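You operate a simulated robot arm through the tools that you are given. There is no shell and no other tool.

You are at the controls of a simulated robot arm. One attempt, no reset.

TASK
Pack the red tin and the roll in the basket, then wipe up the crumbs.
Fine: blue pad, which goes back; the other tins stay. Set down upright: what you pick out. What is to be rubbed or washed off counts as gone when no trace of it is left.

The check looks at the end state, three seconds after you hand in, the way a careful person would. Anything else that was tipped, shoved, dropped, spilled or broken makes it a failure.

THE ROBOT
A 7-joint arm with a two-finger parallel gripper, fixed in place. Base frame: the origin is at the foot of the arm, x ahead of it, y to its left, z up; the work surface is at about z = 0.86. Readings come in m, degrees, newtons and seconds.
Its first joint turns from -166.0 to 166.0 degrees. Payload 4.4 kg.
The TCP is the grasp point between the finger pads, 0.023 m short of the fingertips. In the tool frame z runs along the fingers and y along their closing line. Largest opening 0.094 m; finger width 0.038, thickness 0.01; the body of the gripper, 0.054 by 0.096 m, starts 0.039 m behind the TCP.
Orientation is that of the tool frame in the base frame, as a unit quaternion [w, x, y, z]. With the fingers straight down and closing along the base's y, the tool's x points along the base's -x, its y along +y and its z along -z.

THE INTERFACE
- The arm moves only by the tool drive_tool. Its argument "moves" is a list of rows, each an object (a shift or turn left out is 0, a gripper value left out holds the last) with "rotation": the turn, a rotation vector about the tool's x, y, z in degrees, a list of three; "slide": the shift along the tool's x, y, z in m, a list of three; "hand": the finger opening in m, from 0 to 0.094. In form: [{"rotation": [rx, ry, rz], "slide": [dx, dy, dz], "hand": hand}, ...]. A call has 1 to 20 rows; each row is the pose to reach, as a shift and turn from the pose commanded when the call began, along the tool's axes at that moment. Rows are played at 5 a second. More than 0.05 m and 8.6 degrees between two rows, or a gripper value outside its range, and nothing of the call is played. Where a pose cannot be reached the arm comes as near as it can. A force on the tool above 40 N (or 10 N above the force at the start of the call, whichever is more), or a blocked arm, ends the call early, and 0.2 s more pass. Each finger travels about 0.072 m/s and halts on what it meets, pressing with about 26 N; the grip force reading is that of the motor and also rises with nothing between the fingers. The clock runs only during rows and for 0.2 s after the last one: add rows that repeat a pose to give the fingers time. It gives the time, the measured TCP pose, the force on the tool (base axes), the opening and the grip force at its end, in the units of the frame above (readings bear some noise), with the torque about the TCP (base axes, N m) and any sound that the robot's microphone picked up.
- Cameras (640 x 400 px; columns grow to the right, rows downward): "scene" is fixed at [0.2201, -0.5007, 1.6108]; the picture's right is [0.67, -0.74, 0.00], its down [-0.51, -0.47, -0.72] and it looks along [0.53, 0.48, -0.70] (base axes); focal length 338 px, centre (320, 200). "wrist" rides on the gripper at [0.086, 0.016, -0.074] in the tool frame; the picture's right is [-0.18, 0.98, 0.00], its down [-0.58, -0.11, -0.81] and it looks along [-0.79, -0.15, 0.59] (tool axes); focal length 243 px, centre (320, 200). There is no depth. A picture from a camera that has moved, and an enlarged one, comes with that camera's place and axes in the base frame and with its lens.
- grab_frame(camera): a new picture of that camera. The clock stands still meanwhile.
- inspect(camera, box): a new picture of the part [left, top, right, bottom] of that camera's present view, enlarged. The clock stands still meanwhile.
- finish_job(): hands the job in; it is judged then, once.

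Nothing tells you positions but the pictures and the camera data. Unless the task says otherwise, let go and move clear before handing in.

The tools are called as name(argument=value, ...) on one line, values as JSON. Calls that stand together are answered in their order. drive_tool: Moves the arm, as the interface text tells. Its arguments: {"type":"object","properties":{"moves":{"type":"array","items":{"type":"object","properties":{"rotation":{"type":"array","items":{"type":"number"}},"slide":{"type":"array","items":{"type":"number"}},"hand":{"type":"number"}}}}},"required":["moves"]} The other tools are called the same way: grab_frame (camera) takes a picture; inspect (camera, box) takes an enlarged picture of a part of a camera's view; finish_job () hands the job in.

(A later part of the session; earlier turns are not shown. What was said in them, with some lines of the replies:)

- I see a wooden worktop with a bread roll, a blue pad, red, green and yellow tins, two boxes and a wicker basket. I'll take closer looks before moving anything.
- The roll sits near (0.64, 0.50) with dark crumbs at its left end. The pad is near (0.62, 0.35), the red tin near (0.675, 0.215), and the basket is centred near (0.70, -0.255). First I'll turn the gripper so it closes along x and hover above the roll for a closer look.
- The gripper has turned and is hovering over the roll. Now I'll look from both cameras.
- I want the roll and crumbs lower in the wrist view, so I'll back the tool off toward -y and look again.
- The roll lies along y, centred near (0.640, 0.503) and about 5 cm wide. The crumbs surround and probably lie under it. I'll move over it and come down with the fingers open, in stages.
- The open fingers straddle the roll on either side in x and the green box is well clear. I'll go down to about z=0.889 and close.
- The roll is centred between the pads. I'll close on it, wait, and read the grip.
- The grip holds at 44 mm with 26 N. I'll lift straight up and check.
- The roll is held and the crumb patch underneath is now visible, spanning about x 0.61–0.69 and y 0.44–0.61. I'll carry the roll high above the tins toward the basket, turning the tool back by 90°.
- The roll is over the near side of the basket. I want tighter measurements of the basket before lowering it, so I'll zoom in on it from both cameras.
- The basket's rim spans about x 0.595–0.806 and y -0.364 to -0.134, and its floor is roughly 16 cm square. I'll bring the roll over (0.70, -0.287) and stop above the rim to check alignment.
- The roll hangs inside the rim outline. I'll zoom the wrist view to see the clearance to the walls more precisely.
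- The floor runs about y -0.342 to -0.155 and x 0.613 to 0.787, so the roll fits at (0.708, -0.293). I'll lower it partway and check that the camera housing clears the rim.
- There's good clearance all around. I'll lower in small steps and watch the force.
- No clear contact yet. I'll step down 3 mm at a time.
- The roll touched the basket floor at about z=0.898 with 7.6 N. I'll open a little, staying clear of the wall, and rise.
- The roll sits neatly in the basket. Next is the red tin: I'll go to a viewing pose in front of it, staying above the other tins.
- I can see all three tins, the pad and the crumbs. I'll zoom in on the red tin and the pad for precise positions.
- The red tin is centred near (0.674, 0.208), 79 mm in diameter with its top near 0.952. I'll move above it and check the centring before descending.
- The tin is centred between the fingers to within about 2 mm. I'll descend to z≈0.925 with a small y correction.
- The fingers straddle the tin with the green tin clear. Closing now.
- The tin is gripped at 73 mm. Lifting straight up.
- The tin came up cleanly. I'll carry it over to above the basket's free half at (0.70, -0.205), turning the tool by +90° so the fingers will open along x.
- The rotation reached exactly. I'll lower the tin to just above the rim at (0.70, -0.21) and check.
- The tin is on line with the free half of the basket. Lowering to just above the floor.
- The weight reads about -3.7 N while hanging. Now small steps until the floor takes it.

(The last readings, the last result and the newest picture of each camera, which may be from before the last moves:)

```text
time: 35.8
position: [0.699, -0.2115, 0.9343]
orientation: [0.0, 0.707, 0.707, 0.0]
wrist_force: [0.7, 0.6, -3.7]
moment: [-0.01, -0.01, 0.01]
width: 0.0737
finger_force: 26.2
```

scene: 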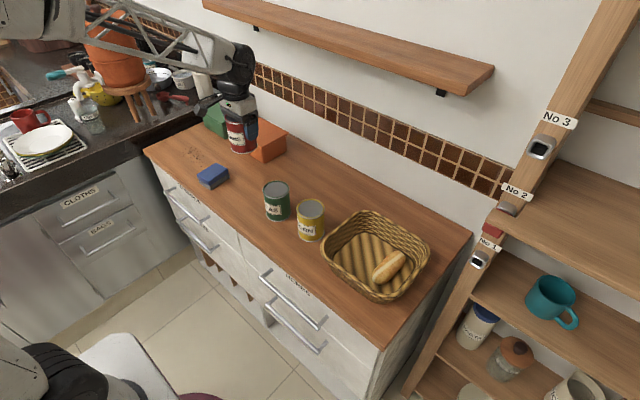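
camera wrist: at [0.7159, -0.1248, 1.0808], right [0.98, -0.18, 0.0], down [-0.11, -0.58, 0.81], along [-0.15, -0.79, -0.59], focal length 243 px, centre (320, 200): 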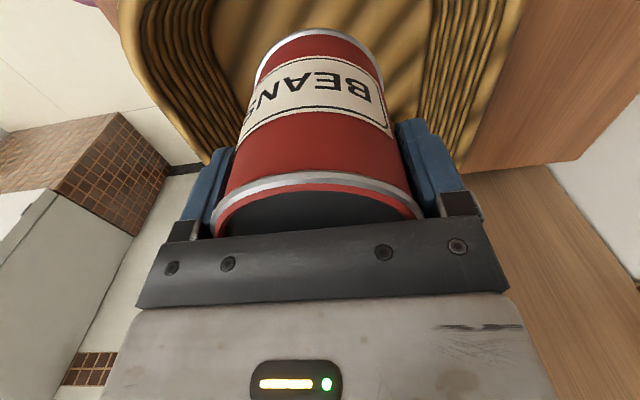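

drive_tool(moves=[{"slide": [0, 0, 0.0015]}, {"slide": [0, 0, 0.0015]}])

```text
time: 36.4
position: [0.7009, -0.2121, 0.9345]
orientation: [0.001, 0.707, 0.707, 0.001]
wrist_force: [-4.4, -0.7, 14.1]
moment: [0.2, 0.66, 0.08]
width: 0.0737
finger_force: 26.0
```

The tin has touched the floor (14 N up). I'll ease back a fraction to relieve the load, then open along x and rise.

drive_tool(moves=[{"slide": [0, 0, -0.0007]}, {"slide": [0, 0, -0.0007]}])

```text
time: 37.0
position: [0.7014, -0.2108, 0.9355]
orientation: [0.001, 0.707, 0.707, 0.0]
wrist_force: [3.7, -3.0, 6.5]
moment: [-0.12, -0.07, -0.04]
width: 0.0738
finger_force: 26.0
```

drive_tool(moves=[{"hand": 0.08}, {"hand": 0.09}, {"hand": 0.094}, {"hand": 0.094}, {"slide": [0, 0, -0.02]}, {"slide": [0, 0, -0.05]}, {"slide": [0, 0, -0.09]}, {"slide": [0, 0, -0.13]}, {"slide": [0, 0, -0.17]}, {"slide": [0, 0, -0.17]}])

inspect(camera="scene", box=[290, 160, 450, 310])

grab_frame(camera="wrist")

```text
time: 39.2
position: [0.6995, -0.2093, 1.1029]
orientation: [0.0, 0.706, 0.708, -0.001]
wrist_force: [0.0, -0.3, -0.5]
moment: [0.01, 0.0, 0.0]
width: 0.094
finger_force: 0.2
```

```text
2.67 times, centred on (370, 235) of scene
camera zoom: at [0.2201, -0.5007, 1.6108], right [0.67, -0.74, 0.0], down [-0.51, -0.47, -0.72], along [0.53, 0.48, -0.7], focal length 900 px, centre (187, 107)
```

zoom: 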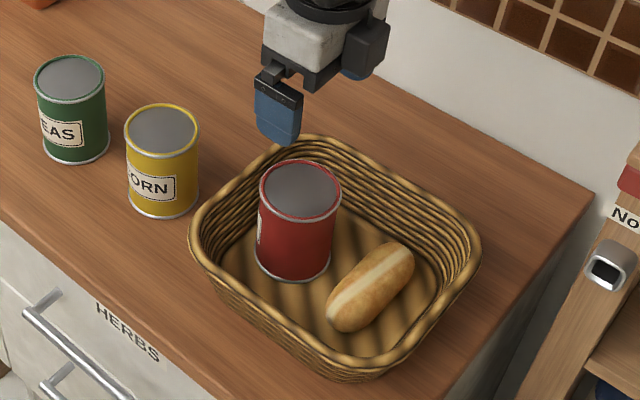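

```text
taken
camera wrist: at [0.7155, -0.1236, 1.1787], right [0.98, -0.18, 0.0], down [-0.11, -0.58, 0.81], along [-0.15, -0.79, -0.59], focal length 243 px, centre (320, 200)
```

wrist: 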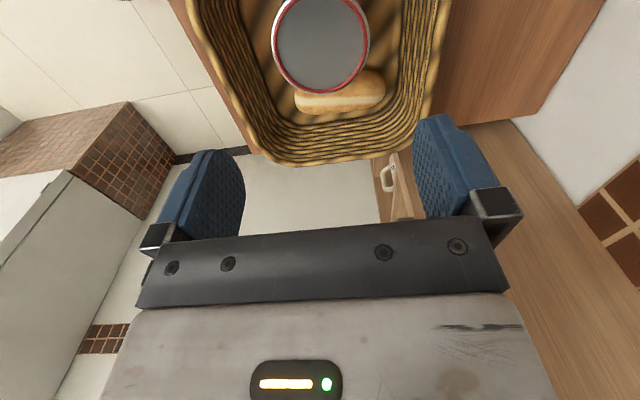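

Both the tin and roll are in the basket, upright and in good order. Next is the pad, at about (0.624, 0.352), turned about 6° with its short side near 62 mm. I'll fly back over the tins to a viewing pose in front of it.

drive_tool(moves=[{"rotation": [0, 0, -6.43], "slide": [0.0408, -0.0121, 0]}, {"rotation": [0, 0, -12.86], "slide": [0.0815, -0.0243, 0]}, {"rotation": [0, 0, -19.29], "slide": [0.1223, -0.0364, 0]}, {"rotation": [0, 0, -25.71], "slide": [0.163, -0.0486, 0]}, {"rotation": [0, 0, -32.14], "slide": [0.2038, -0.0607, 0]}, {"rotation": [0, 0, -38.57], "slide": [0.2445, -0.0729, 0]}, {"rotation": [0, 0, -45], "slide": [0.2853, -0.085, 0]}, {"rotation": [0, 0, -51.43], "slide": [0.326, -0.0971, 0]}, {"rotation": [0, 0, -57.86], "slide": [0.3668, -0.1093, 0]}, {"rotation": [0, 0, -64.29], "slide": [0.4075, -0.1214, 0]}, {"rotation": [0, 0, -70.71], "slide": [0.4483, -0.1336, 0]}, {"rotation": [0, 0, -77.14], "slide": [0.489, -0.1457, 0]}, {"rotation": [0, 0, -83.57], "slide": [0.5298, -0.1579, 0]}, {"rotation": [0, 0, -90], "slide": [0.5705, -0.17, 0]}, {"rotation": [0, 0, -90], "slide": [0.5705, -0.17, 0.02]}, {"rotation": [0, 0, -90], "slide": [0.5705, -0.17, 0.02]}])

grab_frame(camera="wrist")

inspect(camera="wrist", box=[240, 0, 480, 150])

inspect(camera="scene", box=[140, 110, 260, 210])

```text
time: 42.6
position: [0.5315, 0.3622, 1.0855]
orientation: [0.001, -0.001, 1.0, -0.001]
wrist_force: [-0.2, 0.0, 0.2]
moment: [-0.01, -0.01, -0.02]
width: 0.0941
finger_force: 0.0
```

```text
taken
camera wrist: at [0.4445, 0.378, 1.161], right [0.18, 0.98, 0.0], down [0.58, -0.11, 0.81], along [0.79, -0.15, -0.59], focal length 243 px, centre (320, 200)
```

wrist: 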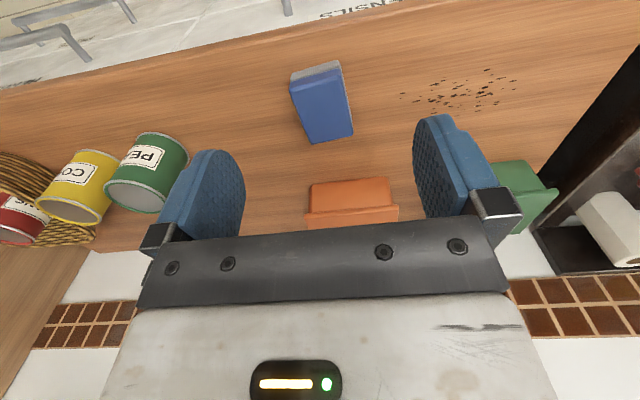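

```text
2.67 times, centred on (360, 75) of wrist
camera zoom: at [0.4445, 0.378, 1.161], right [0.18, 0.98, 0.0], down [0.58, -0.11, 0.81], along [0.79, -0.15, -0.59], focal length 647 px, centre (213, 533)
```

zoom: 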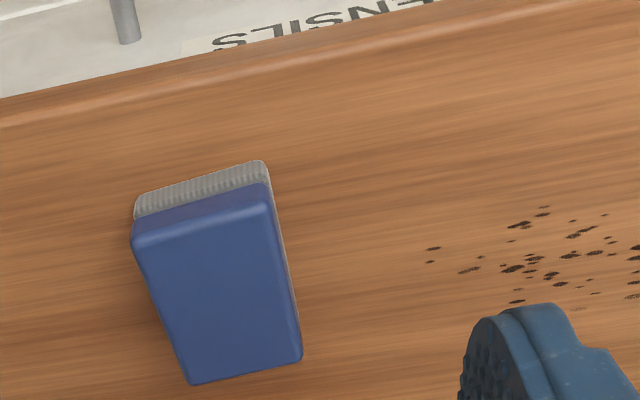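

```text
4.00 times, centred on (200, 160) of scene
camera zoom: at [0.2201, -0.5007, 1.6108], right [0.67, -0.74, 0.0], down [-0.51, -0.47, -0.72], along [0.53, 0.48, -0.7], focal length 1350 px, centre (800, 360)
```

zoom: 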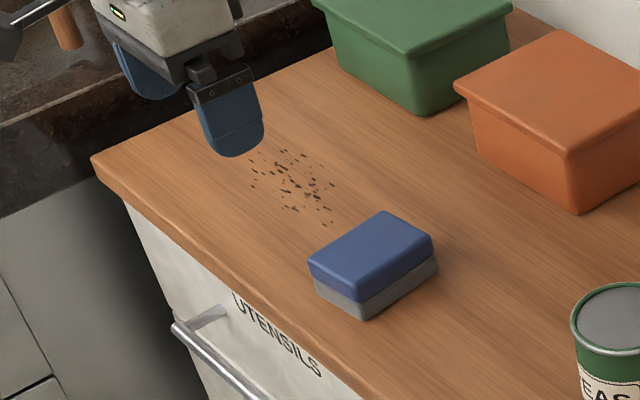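

The pad measures about 87 × 61 × 36 mm at (0.6235, 0.351) with yaw ≈ 5.5°. I'll move over it with matching yaw and stop above it to check.

drive_tool(moves=[{"rotation": [0, 0, -2], "slide": [-0.035, -0.003, 0]}, {"rotation": [0, 0, -4], "slide": [-0.07, -0.006, 0]}, {"rotation": [0, 0, -5.5], "slide": [-0.094, -0.009, 0.02]}, {"rotation": [0, 0, -5.5], "slide": [-0.094, -0.009, 0.06]}, {"rotation": [0, 0, -5.5], "slide": [-0.094, -0.009, 0.1]}, {"rotation": [0, 0, -5.5], "slide": [-0.094, -0.009, 0.138]}, {"rotation": [0, 0, -5.5], "slide": [-0.094, -0.009, 0.138]}])

grab_frame(camera="wrist")

inspect(camera="scene", box=[140, 110, 260, 210])

```text
time: 44.2
position: [0.6273, 0.3509, 0.9453]
orientation: [0.001, -0.048, 0.999, -0.001]
wrist_force: [-0.9, 0.3, 0.1]
moment: [0.02, -0.01, 0.0]
width: 0.0943
finger_force: 0.1
```

```text
taken
camera wrist: at [0.5405, 0.3586, 1.0204], right [0.09, 1.0, 0.0], down [0.59, -0.05, 0.81], along [0.8, -0.07, -0.59], focal length 243 px, centre (320, 200)
```

wrist: 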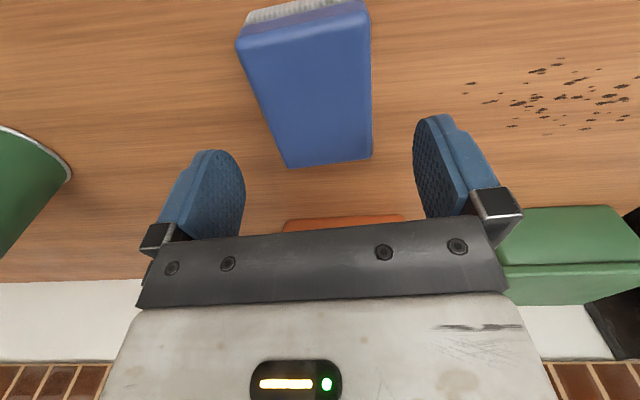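

```text
4.00 times, centred on (200, 160) of scene
camera zoom: at [0.2201, -0.5007, 1.6108], right [0.67, -0.74, 0.0], down [-0.51, -0.47, -0.72], along [0.53, 0.48, -0.7], focal length 1350 px, centre (800, 360)
```

zoom: 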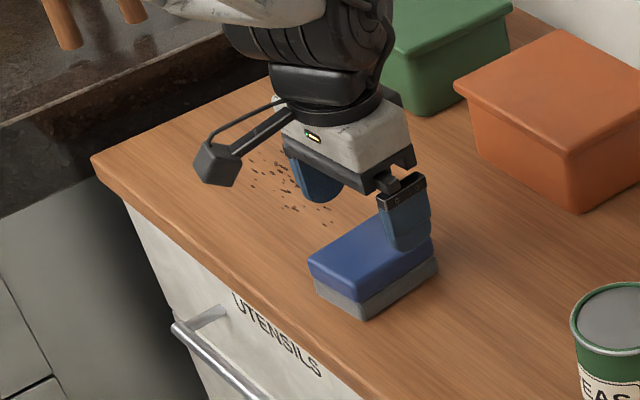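

The pad's centre (0.623, 0.350) and 5° yaw match the gripper. I'll descend to grasp height, with the fingertips about 7 mm above the worktop.

drive_tool(moves=[{"slide": [0, -0.001, 0.015]}, {"slide": [0, -0.001, 0.03]}, {"slide": [0, -0.001, 0.045]}, {"slide": [0, -0.001, 0.055]}, {"slide": [0, -0.001, 0.055]}])

grab_frame(camera="wrist")

inspect(camera="scene", box=[140, 110, 260, 210])

```text
time: 45.4
position: [0.6245, 0.3498, 0.8905]
orientation: [-0.001, -0.048, 0.999, 0.0]
wrist_force: [0.8, 0.5, 0.7]
moment: [-0.01, 0.01, 0.03]
width: 0.094
finger_force: 0.0
```

```text
taken
camera wrist: at [0.5373, 0.3578, 0.9655], right [0.09, 1.0, 0.0], down [0.59, -0.05, 0.81], along [0.8, -0.07, -0.59], focal length 243 px, centre (320, 200)
```

wrist: 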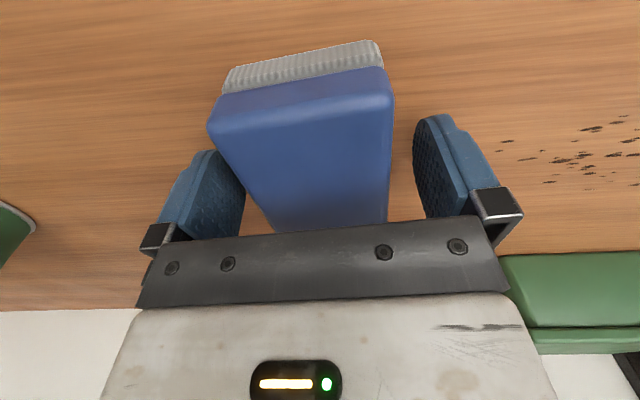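

```text
4.00 times, centred on (200, 160) of scene
camera zoom: at [0.2201, -0.5007, 1.6108], right [0.67, -0.74, 0.0], down [-0.51, -0.47, -0.72], along [0.53, 0.48, -0.7], focal length 1350 px, centre (800, 360)
```

zoom: 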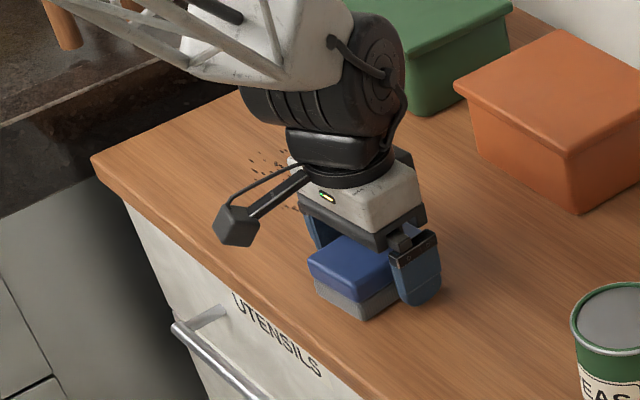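

The pad sits between the fingers. Closing on it.

drive_tool(moves=[{"hand": 0.05}, {"hand": 0.05}, {"hand": 0.05}, {"hand": 0.05}])

grab_frame(camera="wrist")

inspect(camera="scene", box=[140, 110, 260, 210])

```text
time: 46.4
position: [0.6252, 0.3506, 0.8899]
orientation: [0.0, -0.048, 0.999, 0.001]
wrist_force: [-0.2, -0.1, -0.3]
moment: [0.0, 0.0, 0.04]
width: 0.0617
finger_force: 25.7
```

```text
taken
camera wrist: at [0.5373, 0.3577, 0.9656], right [0.09, 1.0, 0.0], down [0.59, -0.05, 0.81], along [0.8, -0.07, -0.59], focal length 243 px, centre (320, 200)
```

wrist: 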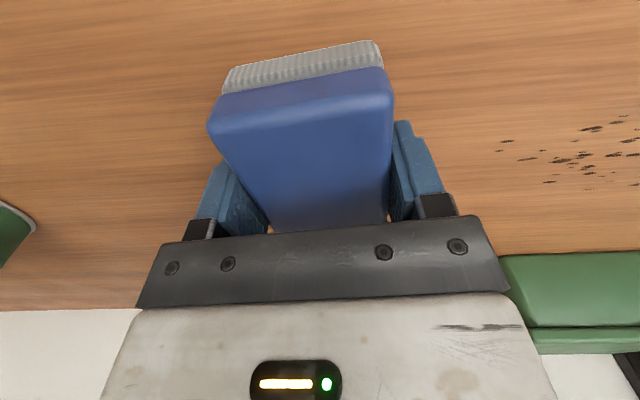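

```text
4.00 times, centred on (200, 160) of scene
camera zoom: at [0.2201, -0.5007, 1.6108], right [0.67, -0.74, 0.0], down [-0.51, -0.47, -0.72], along [0.53, 0.48, -0.7], focal length 1350 px, centre (800, 360)
```

zoom: 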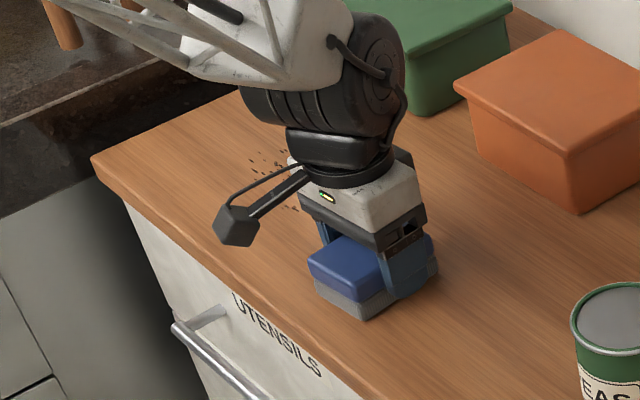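

The grip on the pad is 61.7 mm and it hardly moved; I'll remember this pose as its home: (0.624, 0.350, z 0.890). I'll lift it and view the crumbs from in front.

drive_tool(moves=[{"slide": [0, 0, -0.02]}, {"slide": [0, 0, -0.06]}, {"slide": [0, 0, -0.1]}, {"slide": [0, 0, -0.14]}, {"slide": [0.018, 0.04, -0.15]}, {"slide": [0.036, 0.08, -0.16]}, {"slide": [0.054, 0.12, -0.16]}, {"slide": [0.0692, 0.1573, -0.16]}, {"slide": [0.0692, 0.1573, -0.16]}])

grab_frame(camera="wrist")

inspect(camera="wrist", box=[230, 0, 470, 150])

inspect(camera="scene", box=[140, 110, 260, 210])

```text
time: 48.4
position: [0.5385, 0.5009, 1.0531]
orientation: [-0.001, -0.048, 0.999, 0.0]
wrist_force: [-0.1, -0.3, -0.5]
moment: [0.0, 0.02, 0.01]
width: 0.0616
finger_force: 25.9
```

```text
taken
camera wrist: at [0.4517, 0.5077, 1.1284], right [0.09, 1.0, 0.0], down [0.59, -0.05, 0.81], along [0.8, -0.07, -0.59], focal length 243 px, centre (320, 200)
```

wrist: 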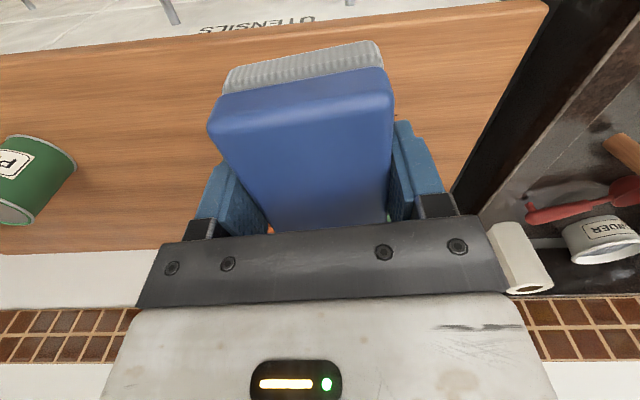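

```text
2.67 times, centred on (350, 75) of wrist
camera zoom: at [0.4517, 0.5077, 1.1284], right [0.09, 1.0, 0.0], down [0.59, -0.05, 0.81], along [0.8, -0.07, -0.59], focal length 647 px, centre (240, 533)
```

zoom: 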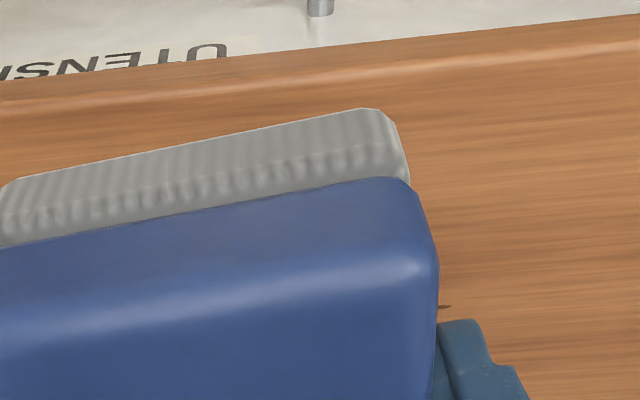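

```text
4.00 times, centred on (200, 160) of scene
camera zoom: at [0.2201, -0.5007, 1.6108], right [0.67, -0.74, 0.0], down [-0.51, -0.47, -0.72], along [0.53, 0.48, -0.7], focal length 1350 px, centre (800, 360)
```

zoom: 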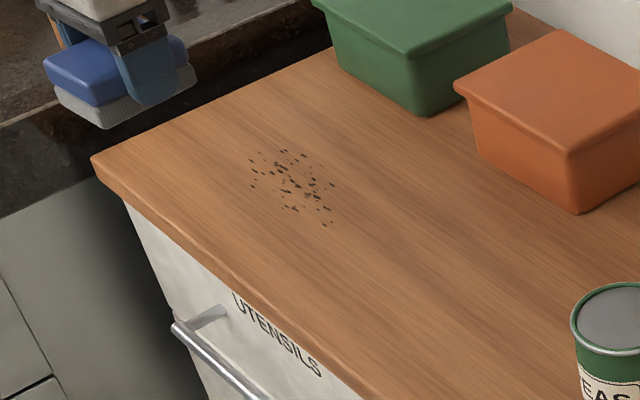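

The scene view shows the full crumb patch, about x 0.617–0.69 and y 0.448–0.60. I'll bring the pad over the near end at (0.655, 0.42), grey side down, and descend toward the surface.

drive_tool(moves=[{"slide": [-0.036, -0.0286, 0]}, {"slide": [-0.072, -0.0571, 0.01]}, {"slide": [-0.1073, -0.0857, 0.03]}, {"slide": [-0.1073, -0.0857, 0.07]}, {"slide": [-0.1073, -0.0857, 0.11]}, {"slide": [-0.1073, -0.0857, 0.145]}, {"slide": [-0.1073, -0.0857, 0.155]}, {"slide": [-0.1073, -0.0857, 0.155]}])

inspect(camera="scene", box=[140, 110, 260, 210])

```text
time: 50.2
position: [0.6547, 0.4261, 0.8944]
orientation: [0.0, -0.049, 0.999, 0.0]
wrist_force: [-0.2, 0.5, -1.2]
moment: [0.0, -0.01, 0.02]
width: 0.0612
finger_force: 26.0
```

```text
4.00 times, centred on (200, 160) of scene
camera zoom: at [0.2201, -0.5007, 1.6108], right [0.67, -0.74, 0.0], down [-0.51, -0.47, -0.72], along [0.53, 0.48, -0.7], focal length 1350 px, centre (800, 360)
```

zoom: 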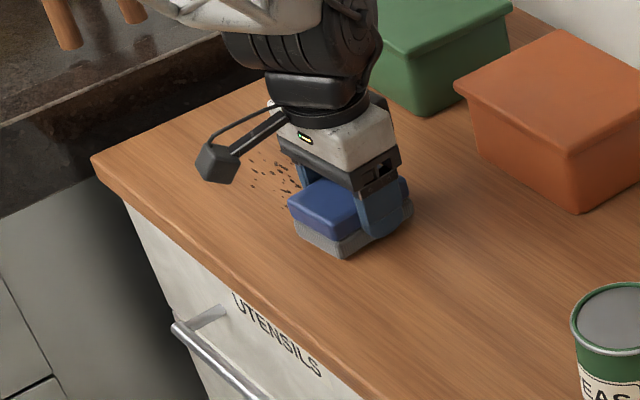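

The pad is about 5 mm above the surface. Lowering to contact in fine steps.

drive_tool(moves=[{"slide": [0, 0, 0.002]}, {"slide": [0, 0, 0.004]}, {"slide": [0, 0, 0.005]}, {"slide": [0, 0, 0.005]}])

drive_tool(moves=[{"slide": [0, 0, 0.0005]}, {"slide": [0, 0, 0.001]}, {"slide": [0, 0, 0.001]}])

```text
time: 51.2
position: [0.6549, 0.4251, 0.8903]
orientation: [0.0, -0.048, 0.999, 0.0]
wrist_force: [-0.1, 0.0, 0.2]
moment: [0.01, 0.0, 0.0]
width: 0.0614
finger_force: 25.5
```

```text
time: 52.0
position: [0.6552, 0.4248, 0.8896]
orientation: [0.001, -0.048, 0.999, 0.0]
wrist_force: [-3.7, -1.0, 13.6]
moment: [-0.13, 0.44, 0.0]
width: 0.0614
finger_force: 25.2
```

There's firm contact at 13.6 N. First wiping stroke in +y across the patch.

drive_tool(moves=[{"slide": [-0.0019, 0.0199, 0]}, {"slide": [-0.0038, 0.0398, 0]}, {"slide": [-0.0057, 0.0597, 0]}, {"slide": [-0.0077, 0.0796, 0]}, {"slide": [-0.0096, 0.0995, 0]}, {"slide": [-0.0115, 0.1194, 0]}, {"slide": [-0.0134, 0.1394, 0]}, {"slide": [-0.0153, 0.1593, 0]}, {"slide": [-0.0172, 0.1792, 0]}, {"slide": [-0.0192, 0.1991, 0]}, {"slide": [-0.0201, 0.209, 0]}, {"slide": [-0.0201, 0.209, 0]}])

inspect(camera="scene", box=[140, 110, 260, 210])

```text
time: 54.6
position: [0.6543, 0.637, 0.8903]
orientation: [0.001, -0.048, 0.999, 0.001]
wrist_force: [2.2, -8.9, 28.4]
moment: [-0.29, 0.07, -0.02]
width: 0.0612
finger_force: 26.0
```

```text
4.00 times, centred on (200, 160) of scene
camera zoom: at [0.2201, -0.5007, 1.6108], right [0.67, -0.74, 0.0], down [-0.51, -0.47, -0.72], along [0.53, 0.48, -0.7], focal length 1350 px, centre (800, 360)
```

zoom: 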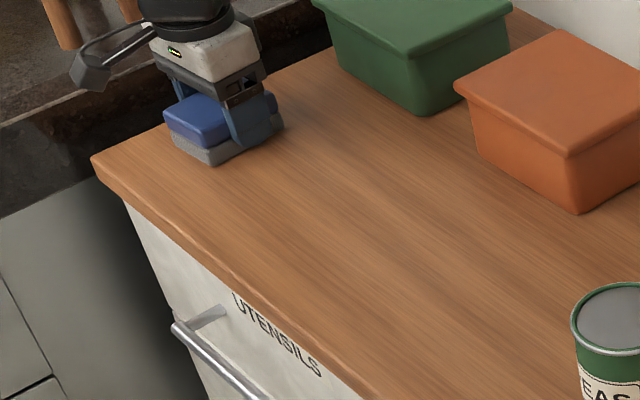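

The crumbs look gone after one stroke, though the force has risen to 28 N, so I'll ease off. First I'll check closely for any traces.

inspect(camera="scene", box=[190, 138, 240, 170])

drive_tool(moves=[{"slide": [0, 0, -0.001]}, {"slide": [0, 0, -0.001]}])

```text
12.50 times, centred on (215, 154) of scene
camera zoom: at [0.2201, -0.5007, 1.6108], right [0.67, -0.74, 0.0], down [-0.51, -0.47, -0.72], along [0.53, 0.48, -0.7], focal length 4219 px, centre (1632, 775)
```

zoom: 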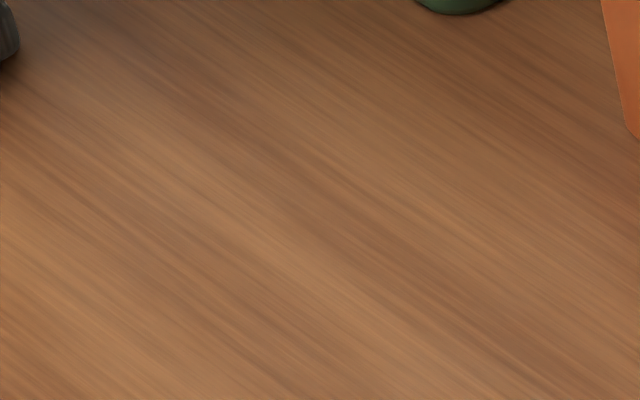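

```text
time: 55.2
position: [0.6534, 0.6355, 0.8901]
orientation: [0.0, -0.048, 0.999, 0.0]
wrist_force: [4.9, 5.4, 19.6]
moment: [0.16, -0.19, -0.02]
width: 0.0613
finger_force: 26.1
```

No dark specks remain in that view. I'll ease the pressure a little more, then do two extra passes at neighbouring x to be thorough.

drive_tool(moves=[{"slide": [0, 0, -0.001]}, {"slide": [0, 0, -0.001]}])

grab_frame(camera="wrist")

```text
time: 55.8
position: [0.655, 0.6347, 0.8903]
orientation: [-0.002, -0.048, 0.999, 0.0]
wrist_force: [-1.5, 0.4, 5.5]
moment: [0.19, -0.14, 0.09]
width: 0.0615
finger_force: 25.1
```

```text
taken
camera wrist: at [0.5667, 0.6428, 0.9654], right [0.09, 1.0, 0.0], down [0.59, -0.05, 0.81], along [0.8, -0.07, -0.59], focal length 243 px, centre (320, 200)
```

wrist: 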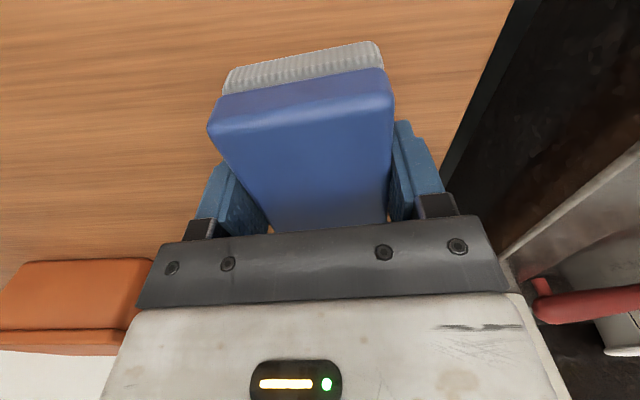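

Contact is now light at 5.5 N with the pad firm in the grip. Next pass goes back in -y at x≈0.673.

drive_tool(moves=[{"slide": [-0.0179, -0.0017, 0.0005]}, {"slide": [-0.0159, -0.0226, 0.0007]}, {"slide": [-0.0139, -0.0435, 0.0008]}, {"slide": [-0.0119, -0.0644, 0.001]}, {"slide": [-0.0099, -0.0853, 0.0011]}, {"slide": [-0.0079, -0.1062, 0.0013]}, {"slide": [-0.0058, -0.1271, 0.0014]}, {"slide": [-0.0038, -0.148, 0.0016]}, {"slide": [-0.0018, -0.1689, 0.0017]}, {"slide": [0.0002, -0.1898, 0.0019]}, {"slide": [0.0022, -0.2107, 0.002]}, {"slide": [0.0022, -0.2107, 0.002]}])

```text
time: 58.4
position: [0.6728, 0.4237, 0.8896]
orientation: [0.0, -0.048, 0.999, 0.0]
wrist_force: [-2.3, 0.9, 4.0]
moment: [0.0, -0.01, 0.0]
width: 0.0613
finger_force: 26.6
```

That pass went smoothly. Third pass in +y at x≈0.637, then lift off.

drive_tool(moves=[{"slide": [0.0358, 0.0034, 0.0005]}, {"slide": [0.0338, 0.0243, 0.0004]}, {"slide": [0.0318, 0.0452, 0.0002]}, {"slide": [0.0298, 0.0661, 0.0]}, {"slide": [0.0278, 0.087, -0.0001]}, {"slide": [0.0257, 0.1079, -0.0003]}, {"slide": [0.0237, 0.1288, -0.0004]}, {"slide": [0.0217, 0.1497, -0.0006]}, {"slide": [0.0197, 0.1706, -0.0007]}, {"slide": [0.0177, 0.1915, -0.0009]}, {"slide": [0.0157, 0.2124, -0.001]}, {"slide": [0.0157, 0.2124, -0.001]}])

```text
time: 61.0
position: [0.6365, 0.6355, 0.8917]
orientation: [0.001, -0.048, 0.999, 0.0]
wrist_force: [-0.3, 0.3, -0.2]
moment: [0.0, 0.0, -0.01]
width: 0.0613
finger_force: 26.1
```

Contact faded at the end of that pass. I'll lift the pad and inspect the wiped area from both cameras.

drive_tool(moves=[{"slide": [0, 0, -0.03]}, {"slide": [0, 0, -0.07]}, {"slide": [0.0099, -0.0389, -0.1]}, {"slide": [0.0199, -0.0778, -0.1]}, {"slide": [0.0298, -0.1167, -0.1]}, {"slide": [0.0397, -0.1556, -0.1]}, {"slide": [0.0497, -0.1945, -0.1]}, {"slide": [0.0596, -0.2334, -0.1]}, {"slide": [0.0596, -0.2334, -0.1]}])

grab_frame(camera="wrist")

inspect(camera="wrist", box=[400, 0, 640, 150])

inspect(camera="scene", box=[160, 120, 250, 180])

```text
refused: row 3 steps farther than a row can; nothing moved
```

```text
taken
camera wrist: at [0.5492, 0.6434, 0.967], right [0.09, 1.0, 0.0], down [0.59, -0.05, 0.81], along [0.8, -0.07, -0.59], focal length 243 px, centre (320, 200)
```

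wrist: 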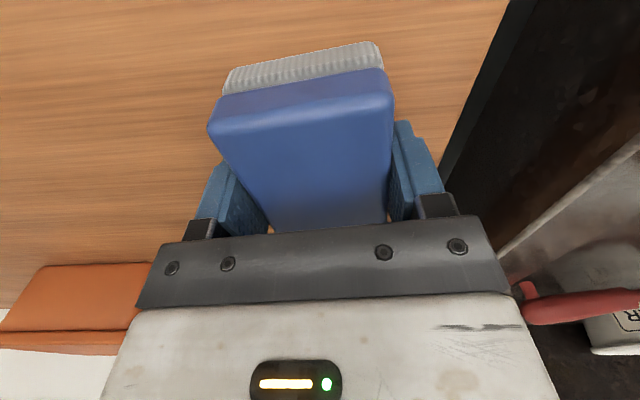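

```text
2.67 times, centred on (520, 75) of wrist
camera zoom: at [0.5492, 0.6434, 0.967], right [0.09, 1.0, 0.0], down [0.59, -0.05, 0.81], along [0.8, -0.07, -0.59], focal length 647 px, centre (-213, 533)
```

zoom: 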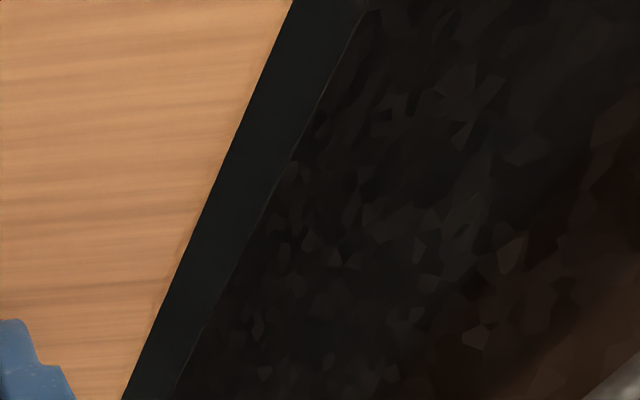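

```text
6.67 times, centred on (205, 150) of scene
camera zoom: at [0.2201, -0.5007, 1.6108], right [0.67, -0.74, 0.0], down [-0.51, -0.47, -0.72], along [0.53, 0.48, -0.7], focal length 2250 px, centre (1087, 533)
```

zoom: 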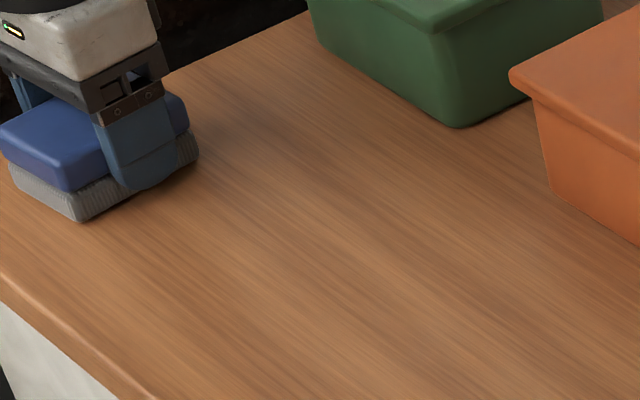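

That call was refused because one step was slightly too long; nothing moved. I'll repeat it with shorter steps.

drive_tool(moves=[{"slide": [0, 0, -0.03]}, {"slide": [0, 0, -0.07]}, {"slide": [0, 0, -0.1]}, {"slide": [0.0099, -0.0389, -0.1]}, {"slide": [0.0199, -0.0778, -0.1]}, {"slide": [0.0298, -0.1167, -0.1]}, {"slide": [0.0397, -0.1556, -0.1]}, {"slide": [0.0497, -0.1945, -0.1]}, {"slide": [0.0596, -0.2334, -0.1]}, {"slide": [0.0596, -0.2334, -0.1]}])

grab_frame(camera="wrist")

inspect(camera="wrist", box=[400, 0, 640, 150])

inspect(camera="scene", box=[150, 120, 250, 185])

```text
time: 63.2
position: [0.5997, 0.395, 0.9922]
orientation: [0.0, -0.048, 0.999, 0.0]
wrist_force: [-0.3, -0.5, -0.1]
moment: [-0.01, 0.03, 0.01]
width: 0.0614
finger_force: 26.2
```

```text
taken
camera wrist: at [0.5116, 0.4031, 1.0669], right [0.09, 1.0, 0.0], down [0.59, -0.05, 0.81], along [0.8, -0.07, -0.59], focal length 243 px, centre (320, 200)
```

wrist: 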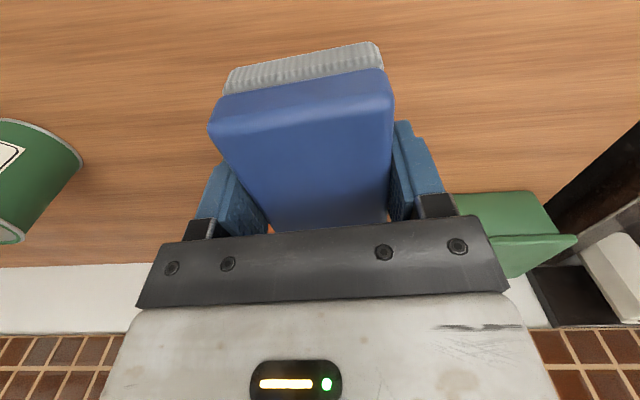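

```text
2.67 times, centred on (520, 75) of wrist
camera zoom: at [0.5116, 0.4031, 1.0669], right [0.09, 1.0, 0.0], down [0.59, -0.05, 0.81], along [0.8, -0.07, -0.59], focal length 647 px, centre (-213, 533)
```

zoom: 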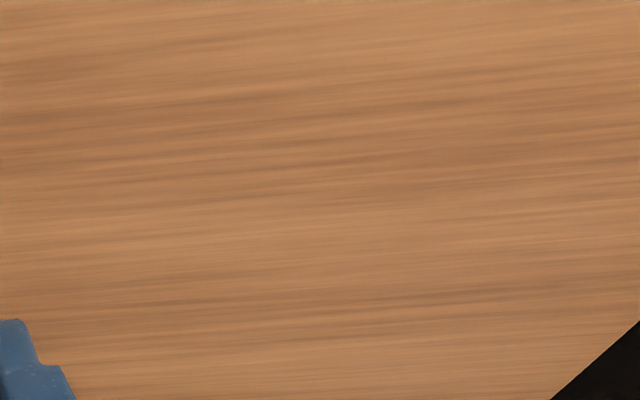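

```text
6.15 times, centred on (200, 152) of scene
camera zoom: at [0.2201, -0.5007, 1.6108], right [0.67, -0.74, 0.0], down [-0.51, -0.47, -0.72], along [0.53, 0.48, -0.7], focal length 2077 px, centre (1058, 492)
```

zoom: 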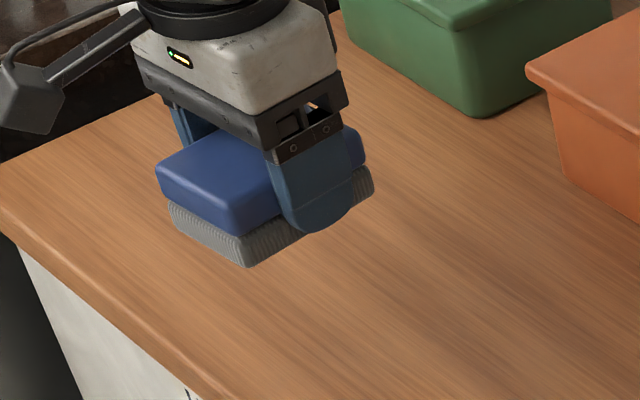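

The wiped area is clean in the wrist view. Now I'll take the pad back: summing my moves, home is at tool offset (-0.0193, -0.0489, +0.1). I'll go there and stop about 10 mm above.

drive_tool(moves=[{"slide": [-0.0097, -0.0245, 0]}, {"slide": [-0.0193, -0.0489, 0]}, {"slide": [-0.0193, -0.0489, 0.03]}, {"slide": [-0.0193, -0.0489, 0.06]}, {"slide": [-0.0193, -0.0489, 0.09]}, {"slide": [-0.0193, -0.0489, 0.09]}])

inspect(camera="scene", box=[140, 110, 260, 210])

```text
time: 64.6
position: [0.6239, 0.3497, 0.9007]
orientation: [-0.001, -0.048, 0.999, 0.0]
wrist_force: [-0.1, -0.2, -1.1]
moment: [-0.03, -0.02, 0.04]
width: 0.0614
finger_force: 26.0
```

```text
4.00 times, centred on (200, 160) of scene
camera zoom: at [0.2201, -0.5007, 1.6108], right [0.67, -0.74, 0.0], down [-0.51, -0.47, -0.72], along [0.53, 0.48, -0.7], focal length 1350 px, centre (800, 360)
```

zoom: 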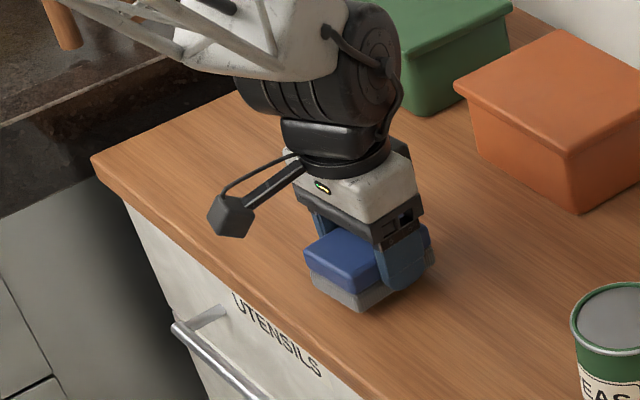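

The pad is back right over its home spot. Lowering gently to contact.

drive_tool(moves=[{"slide": [0, 0, 0.004]}, {"slide": [0, 0, 0.008]}, {"slide": [0, 0, 0.009]}, {"slide": [0, 0, 0.009]}])

drive_tool(moves=[{"slide": [0, 0, 0.001]}, {"slide": [0, 0, 0.001]}])

```text
time: 65.6
position: [0.6233, 0.35, 0.8909]
orientation: [0.0, -0.048, 0.999, 0.001]
wrist_force: [-0.7, -0.2, -0.5]
moment: [0.04, 0.0, 0.03]
width: 0.0615
finger_force: 26.7
```

```text
time: 66.2
position: [0.6248, 0.3488, 0.89]
orientation: [0.0, -0.05, 0.999, 0.0]
wrist_force: [0.1, 0.4, -1.1]
moment: [0.02, -0.02, 0.0]
width: 0.0614
finger_force: 25.6
```

drive_tool(moves=[{"slide": [0, 0, 0.0007]}, {"slide": [0, 0, 0.0007]}])

```text
time: 66.8
position: [0.6246, 0.3503, 0.8899]
orientation: [0.0, -0.048, 0.999, -0.001]
wrist_force: [-1.2, -1.2, 7.3]
moment: [-0.05, 0.12, 0.0]
width: 0.0612
finger_force: 26.1
```

Contact at 7 N. I'll open fully and rise straight up.

drive_tool(moves=[{"hand": 0.075}, {"hand": 0.09}, {"hand": 0.094}, {"hand": 0.094}, {"slide": [0, 0, -0.02]}, {"slide": [0, 0, -0.05]}, {"slide": [0, 0, -0.09]}, {"slide": [0, 0, -0.13]}, {"slide": [0, 0, -0.17]}, {"slide": [0, 0, -0.2]}, {"slide": [0, 0, -0.2]}])

inspect(camera="scene", box=[140, 110, 260, 210])

grab_frame(camera="scene")

```text
time: 69.2
position: [0.6253, 0.3525, 1.0875]
orientation: [0.0, -0.048, 0.999, 0.0]
wrist_force: [0.4, 0.3, -0.1]
moment: [0.03, 0.01, -0.04]
width: 0.0942
finger_force: 0.0
```

```text
4.00 times, centred on (200, 160) of scene
camera zoom: at [0.2201, -0.5007, 1.6108], right [0.67, -0.74, 0.0], down [-0.51, -0.47, -0.72], along [0.53, 0.48, -0.7], focal length 1350 px, centre (800, 360)
```

zoom: 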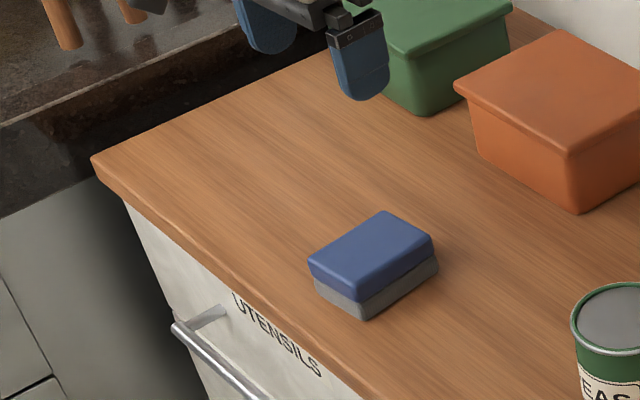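

```text
taken
```

scene: 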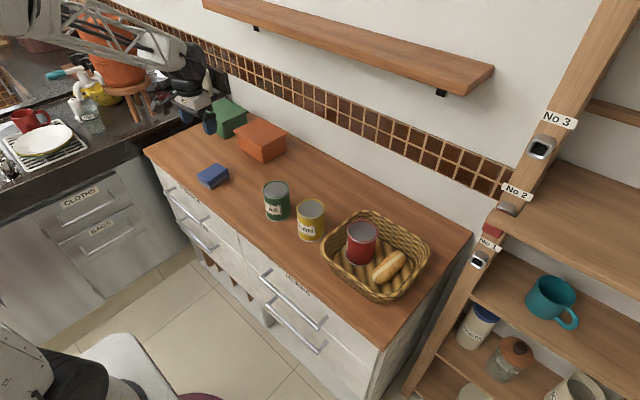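

The pad is back at the same pixels as before, and the worktop looks clean. I'll take one last close look at the whole wiped area with the empty gripper clear of everything.

drive_tool(moves=[{"slide": [0.0198, 0.0396, 0]}, {"slide": [0.0396, 0.0792, 0]}, {"slide": [0.0594, 0.1187, 0]}, {"slide": [0.0792, 0.1583, 0]}, {"slide": [0.0792, 0.1583, 0]}])

grab_frame(camera="wrist")

inspect(camera="wrist", box=[230, 40, 440, 170])

inspect(camera="scene", box=[290, 190, 440, 310])

inspect(camera="scene", box=[180, 135, 240, 175])

```text
time: 70.4
position: [0.5287, 0.5017, 1.0888]
orientation: [0.0, -0.048, 0.999, -0.001]
wrist_force: [0.6, 0.4, 0.4]
moment: [0.0, -0.03, 0.01]
width: 0.0941
finger_force: 0.0
```

```text
taken
camera wrist: at [0.4418, 0.509, 1.1633], right [0.09, 1.0, 0.0], down [0.59, -0.05, 0.81], along [0.8, -0.07, -0.59], focal length 243 px, centre (320, 200)
```

wrist: 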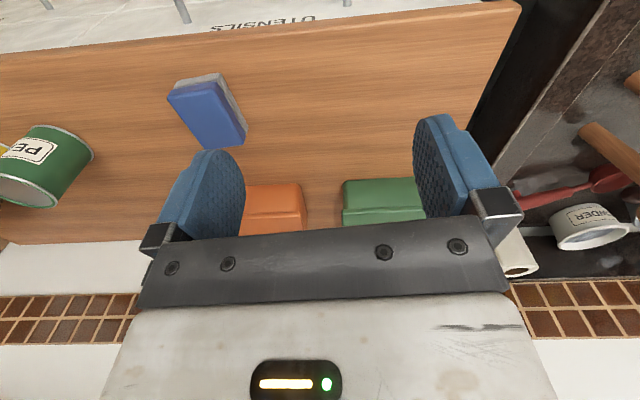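

```text
3.05 times, centred on (335, 105) of wrist
camera zoom: at [0.4418, 0.509, 1.1633], right [0.09, 1.0, 0.0], down [0.59, -0.05, 0.81], along [0.8, -0.07, -0.59], focal length 739 px, centre (274, 490)
```

zoom: 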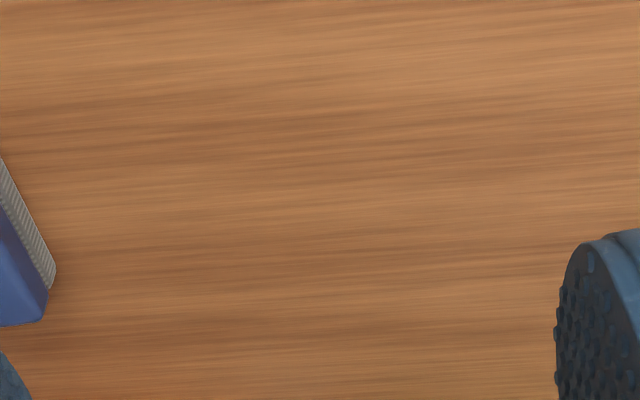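

```text
3.33 times, centred on (365, 250) of scene
camera zoom: at [0.2201, -0.5007, 1.6108], right [0.67, -0.74, 0.0], down [-0.51, -0.47, -0.72], along [0.53, 0.48, -0.7], focal length 1125 px, centre (170, 33)
```

zoom: 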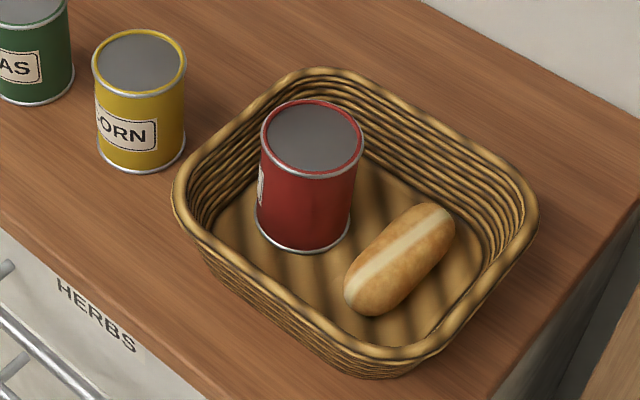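

```text
10.00 times, centred on (210, 155) of scene
camera zoom: at [0.2201, -0.5007, 1.6108], right [0.67, -0.74, 0.0], down [-0.51, -0.47, -0.72], along [0.53, 0.48, -0.7], focal length 3375 px, centre (1420, 650)
```

zoom: 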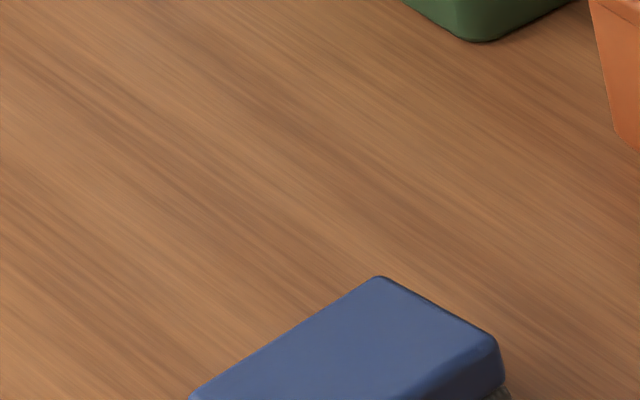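

The worktop has no trace of crumbs and the pad is back where it started. The red tin stands upright beside the roll in the basket, the other tins are untouched, and the gripper is empty and clear. I'm handing in.

finish_job()

```text
The job is handed in.
```

The job is done and handed in; I haven't seen the result of the check.

- **Basket:** the red tin stands upright and the roll lies beside it on the basket floor. The basket did not visibly move.
- **Crumbs:** I wiped the patch in three passes with the blue pad, grey side down. Neither camera shows any trace left.
- **Pad:** it is back in its original spot, at the same place in the picture as before I picked it up.
- **Everything else:** the green and yellow tins and the two boxes are where they were. The gripper is open, empty and clear of the worktop.
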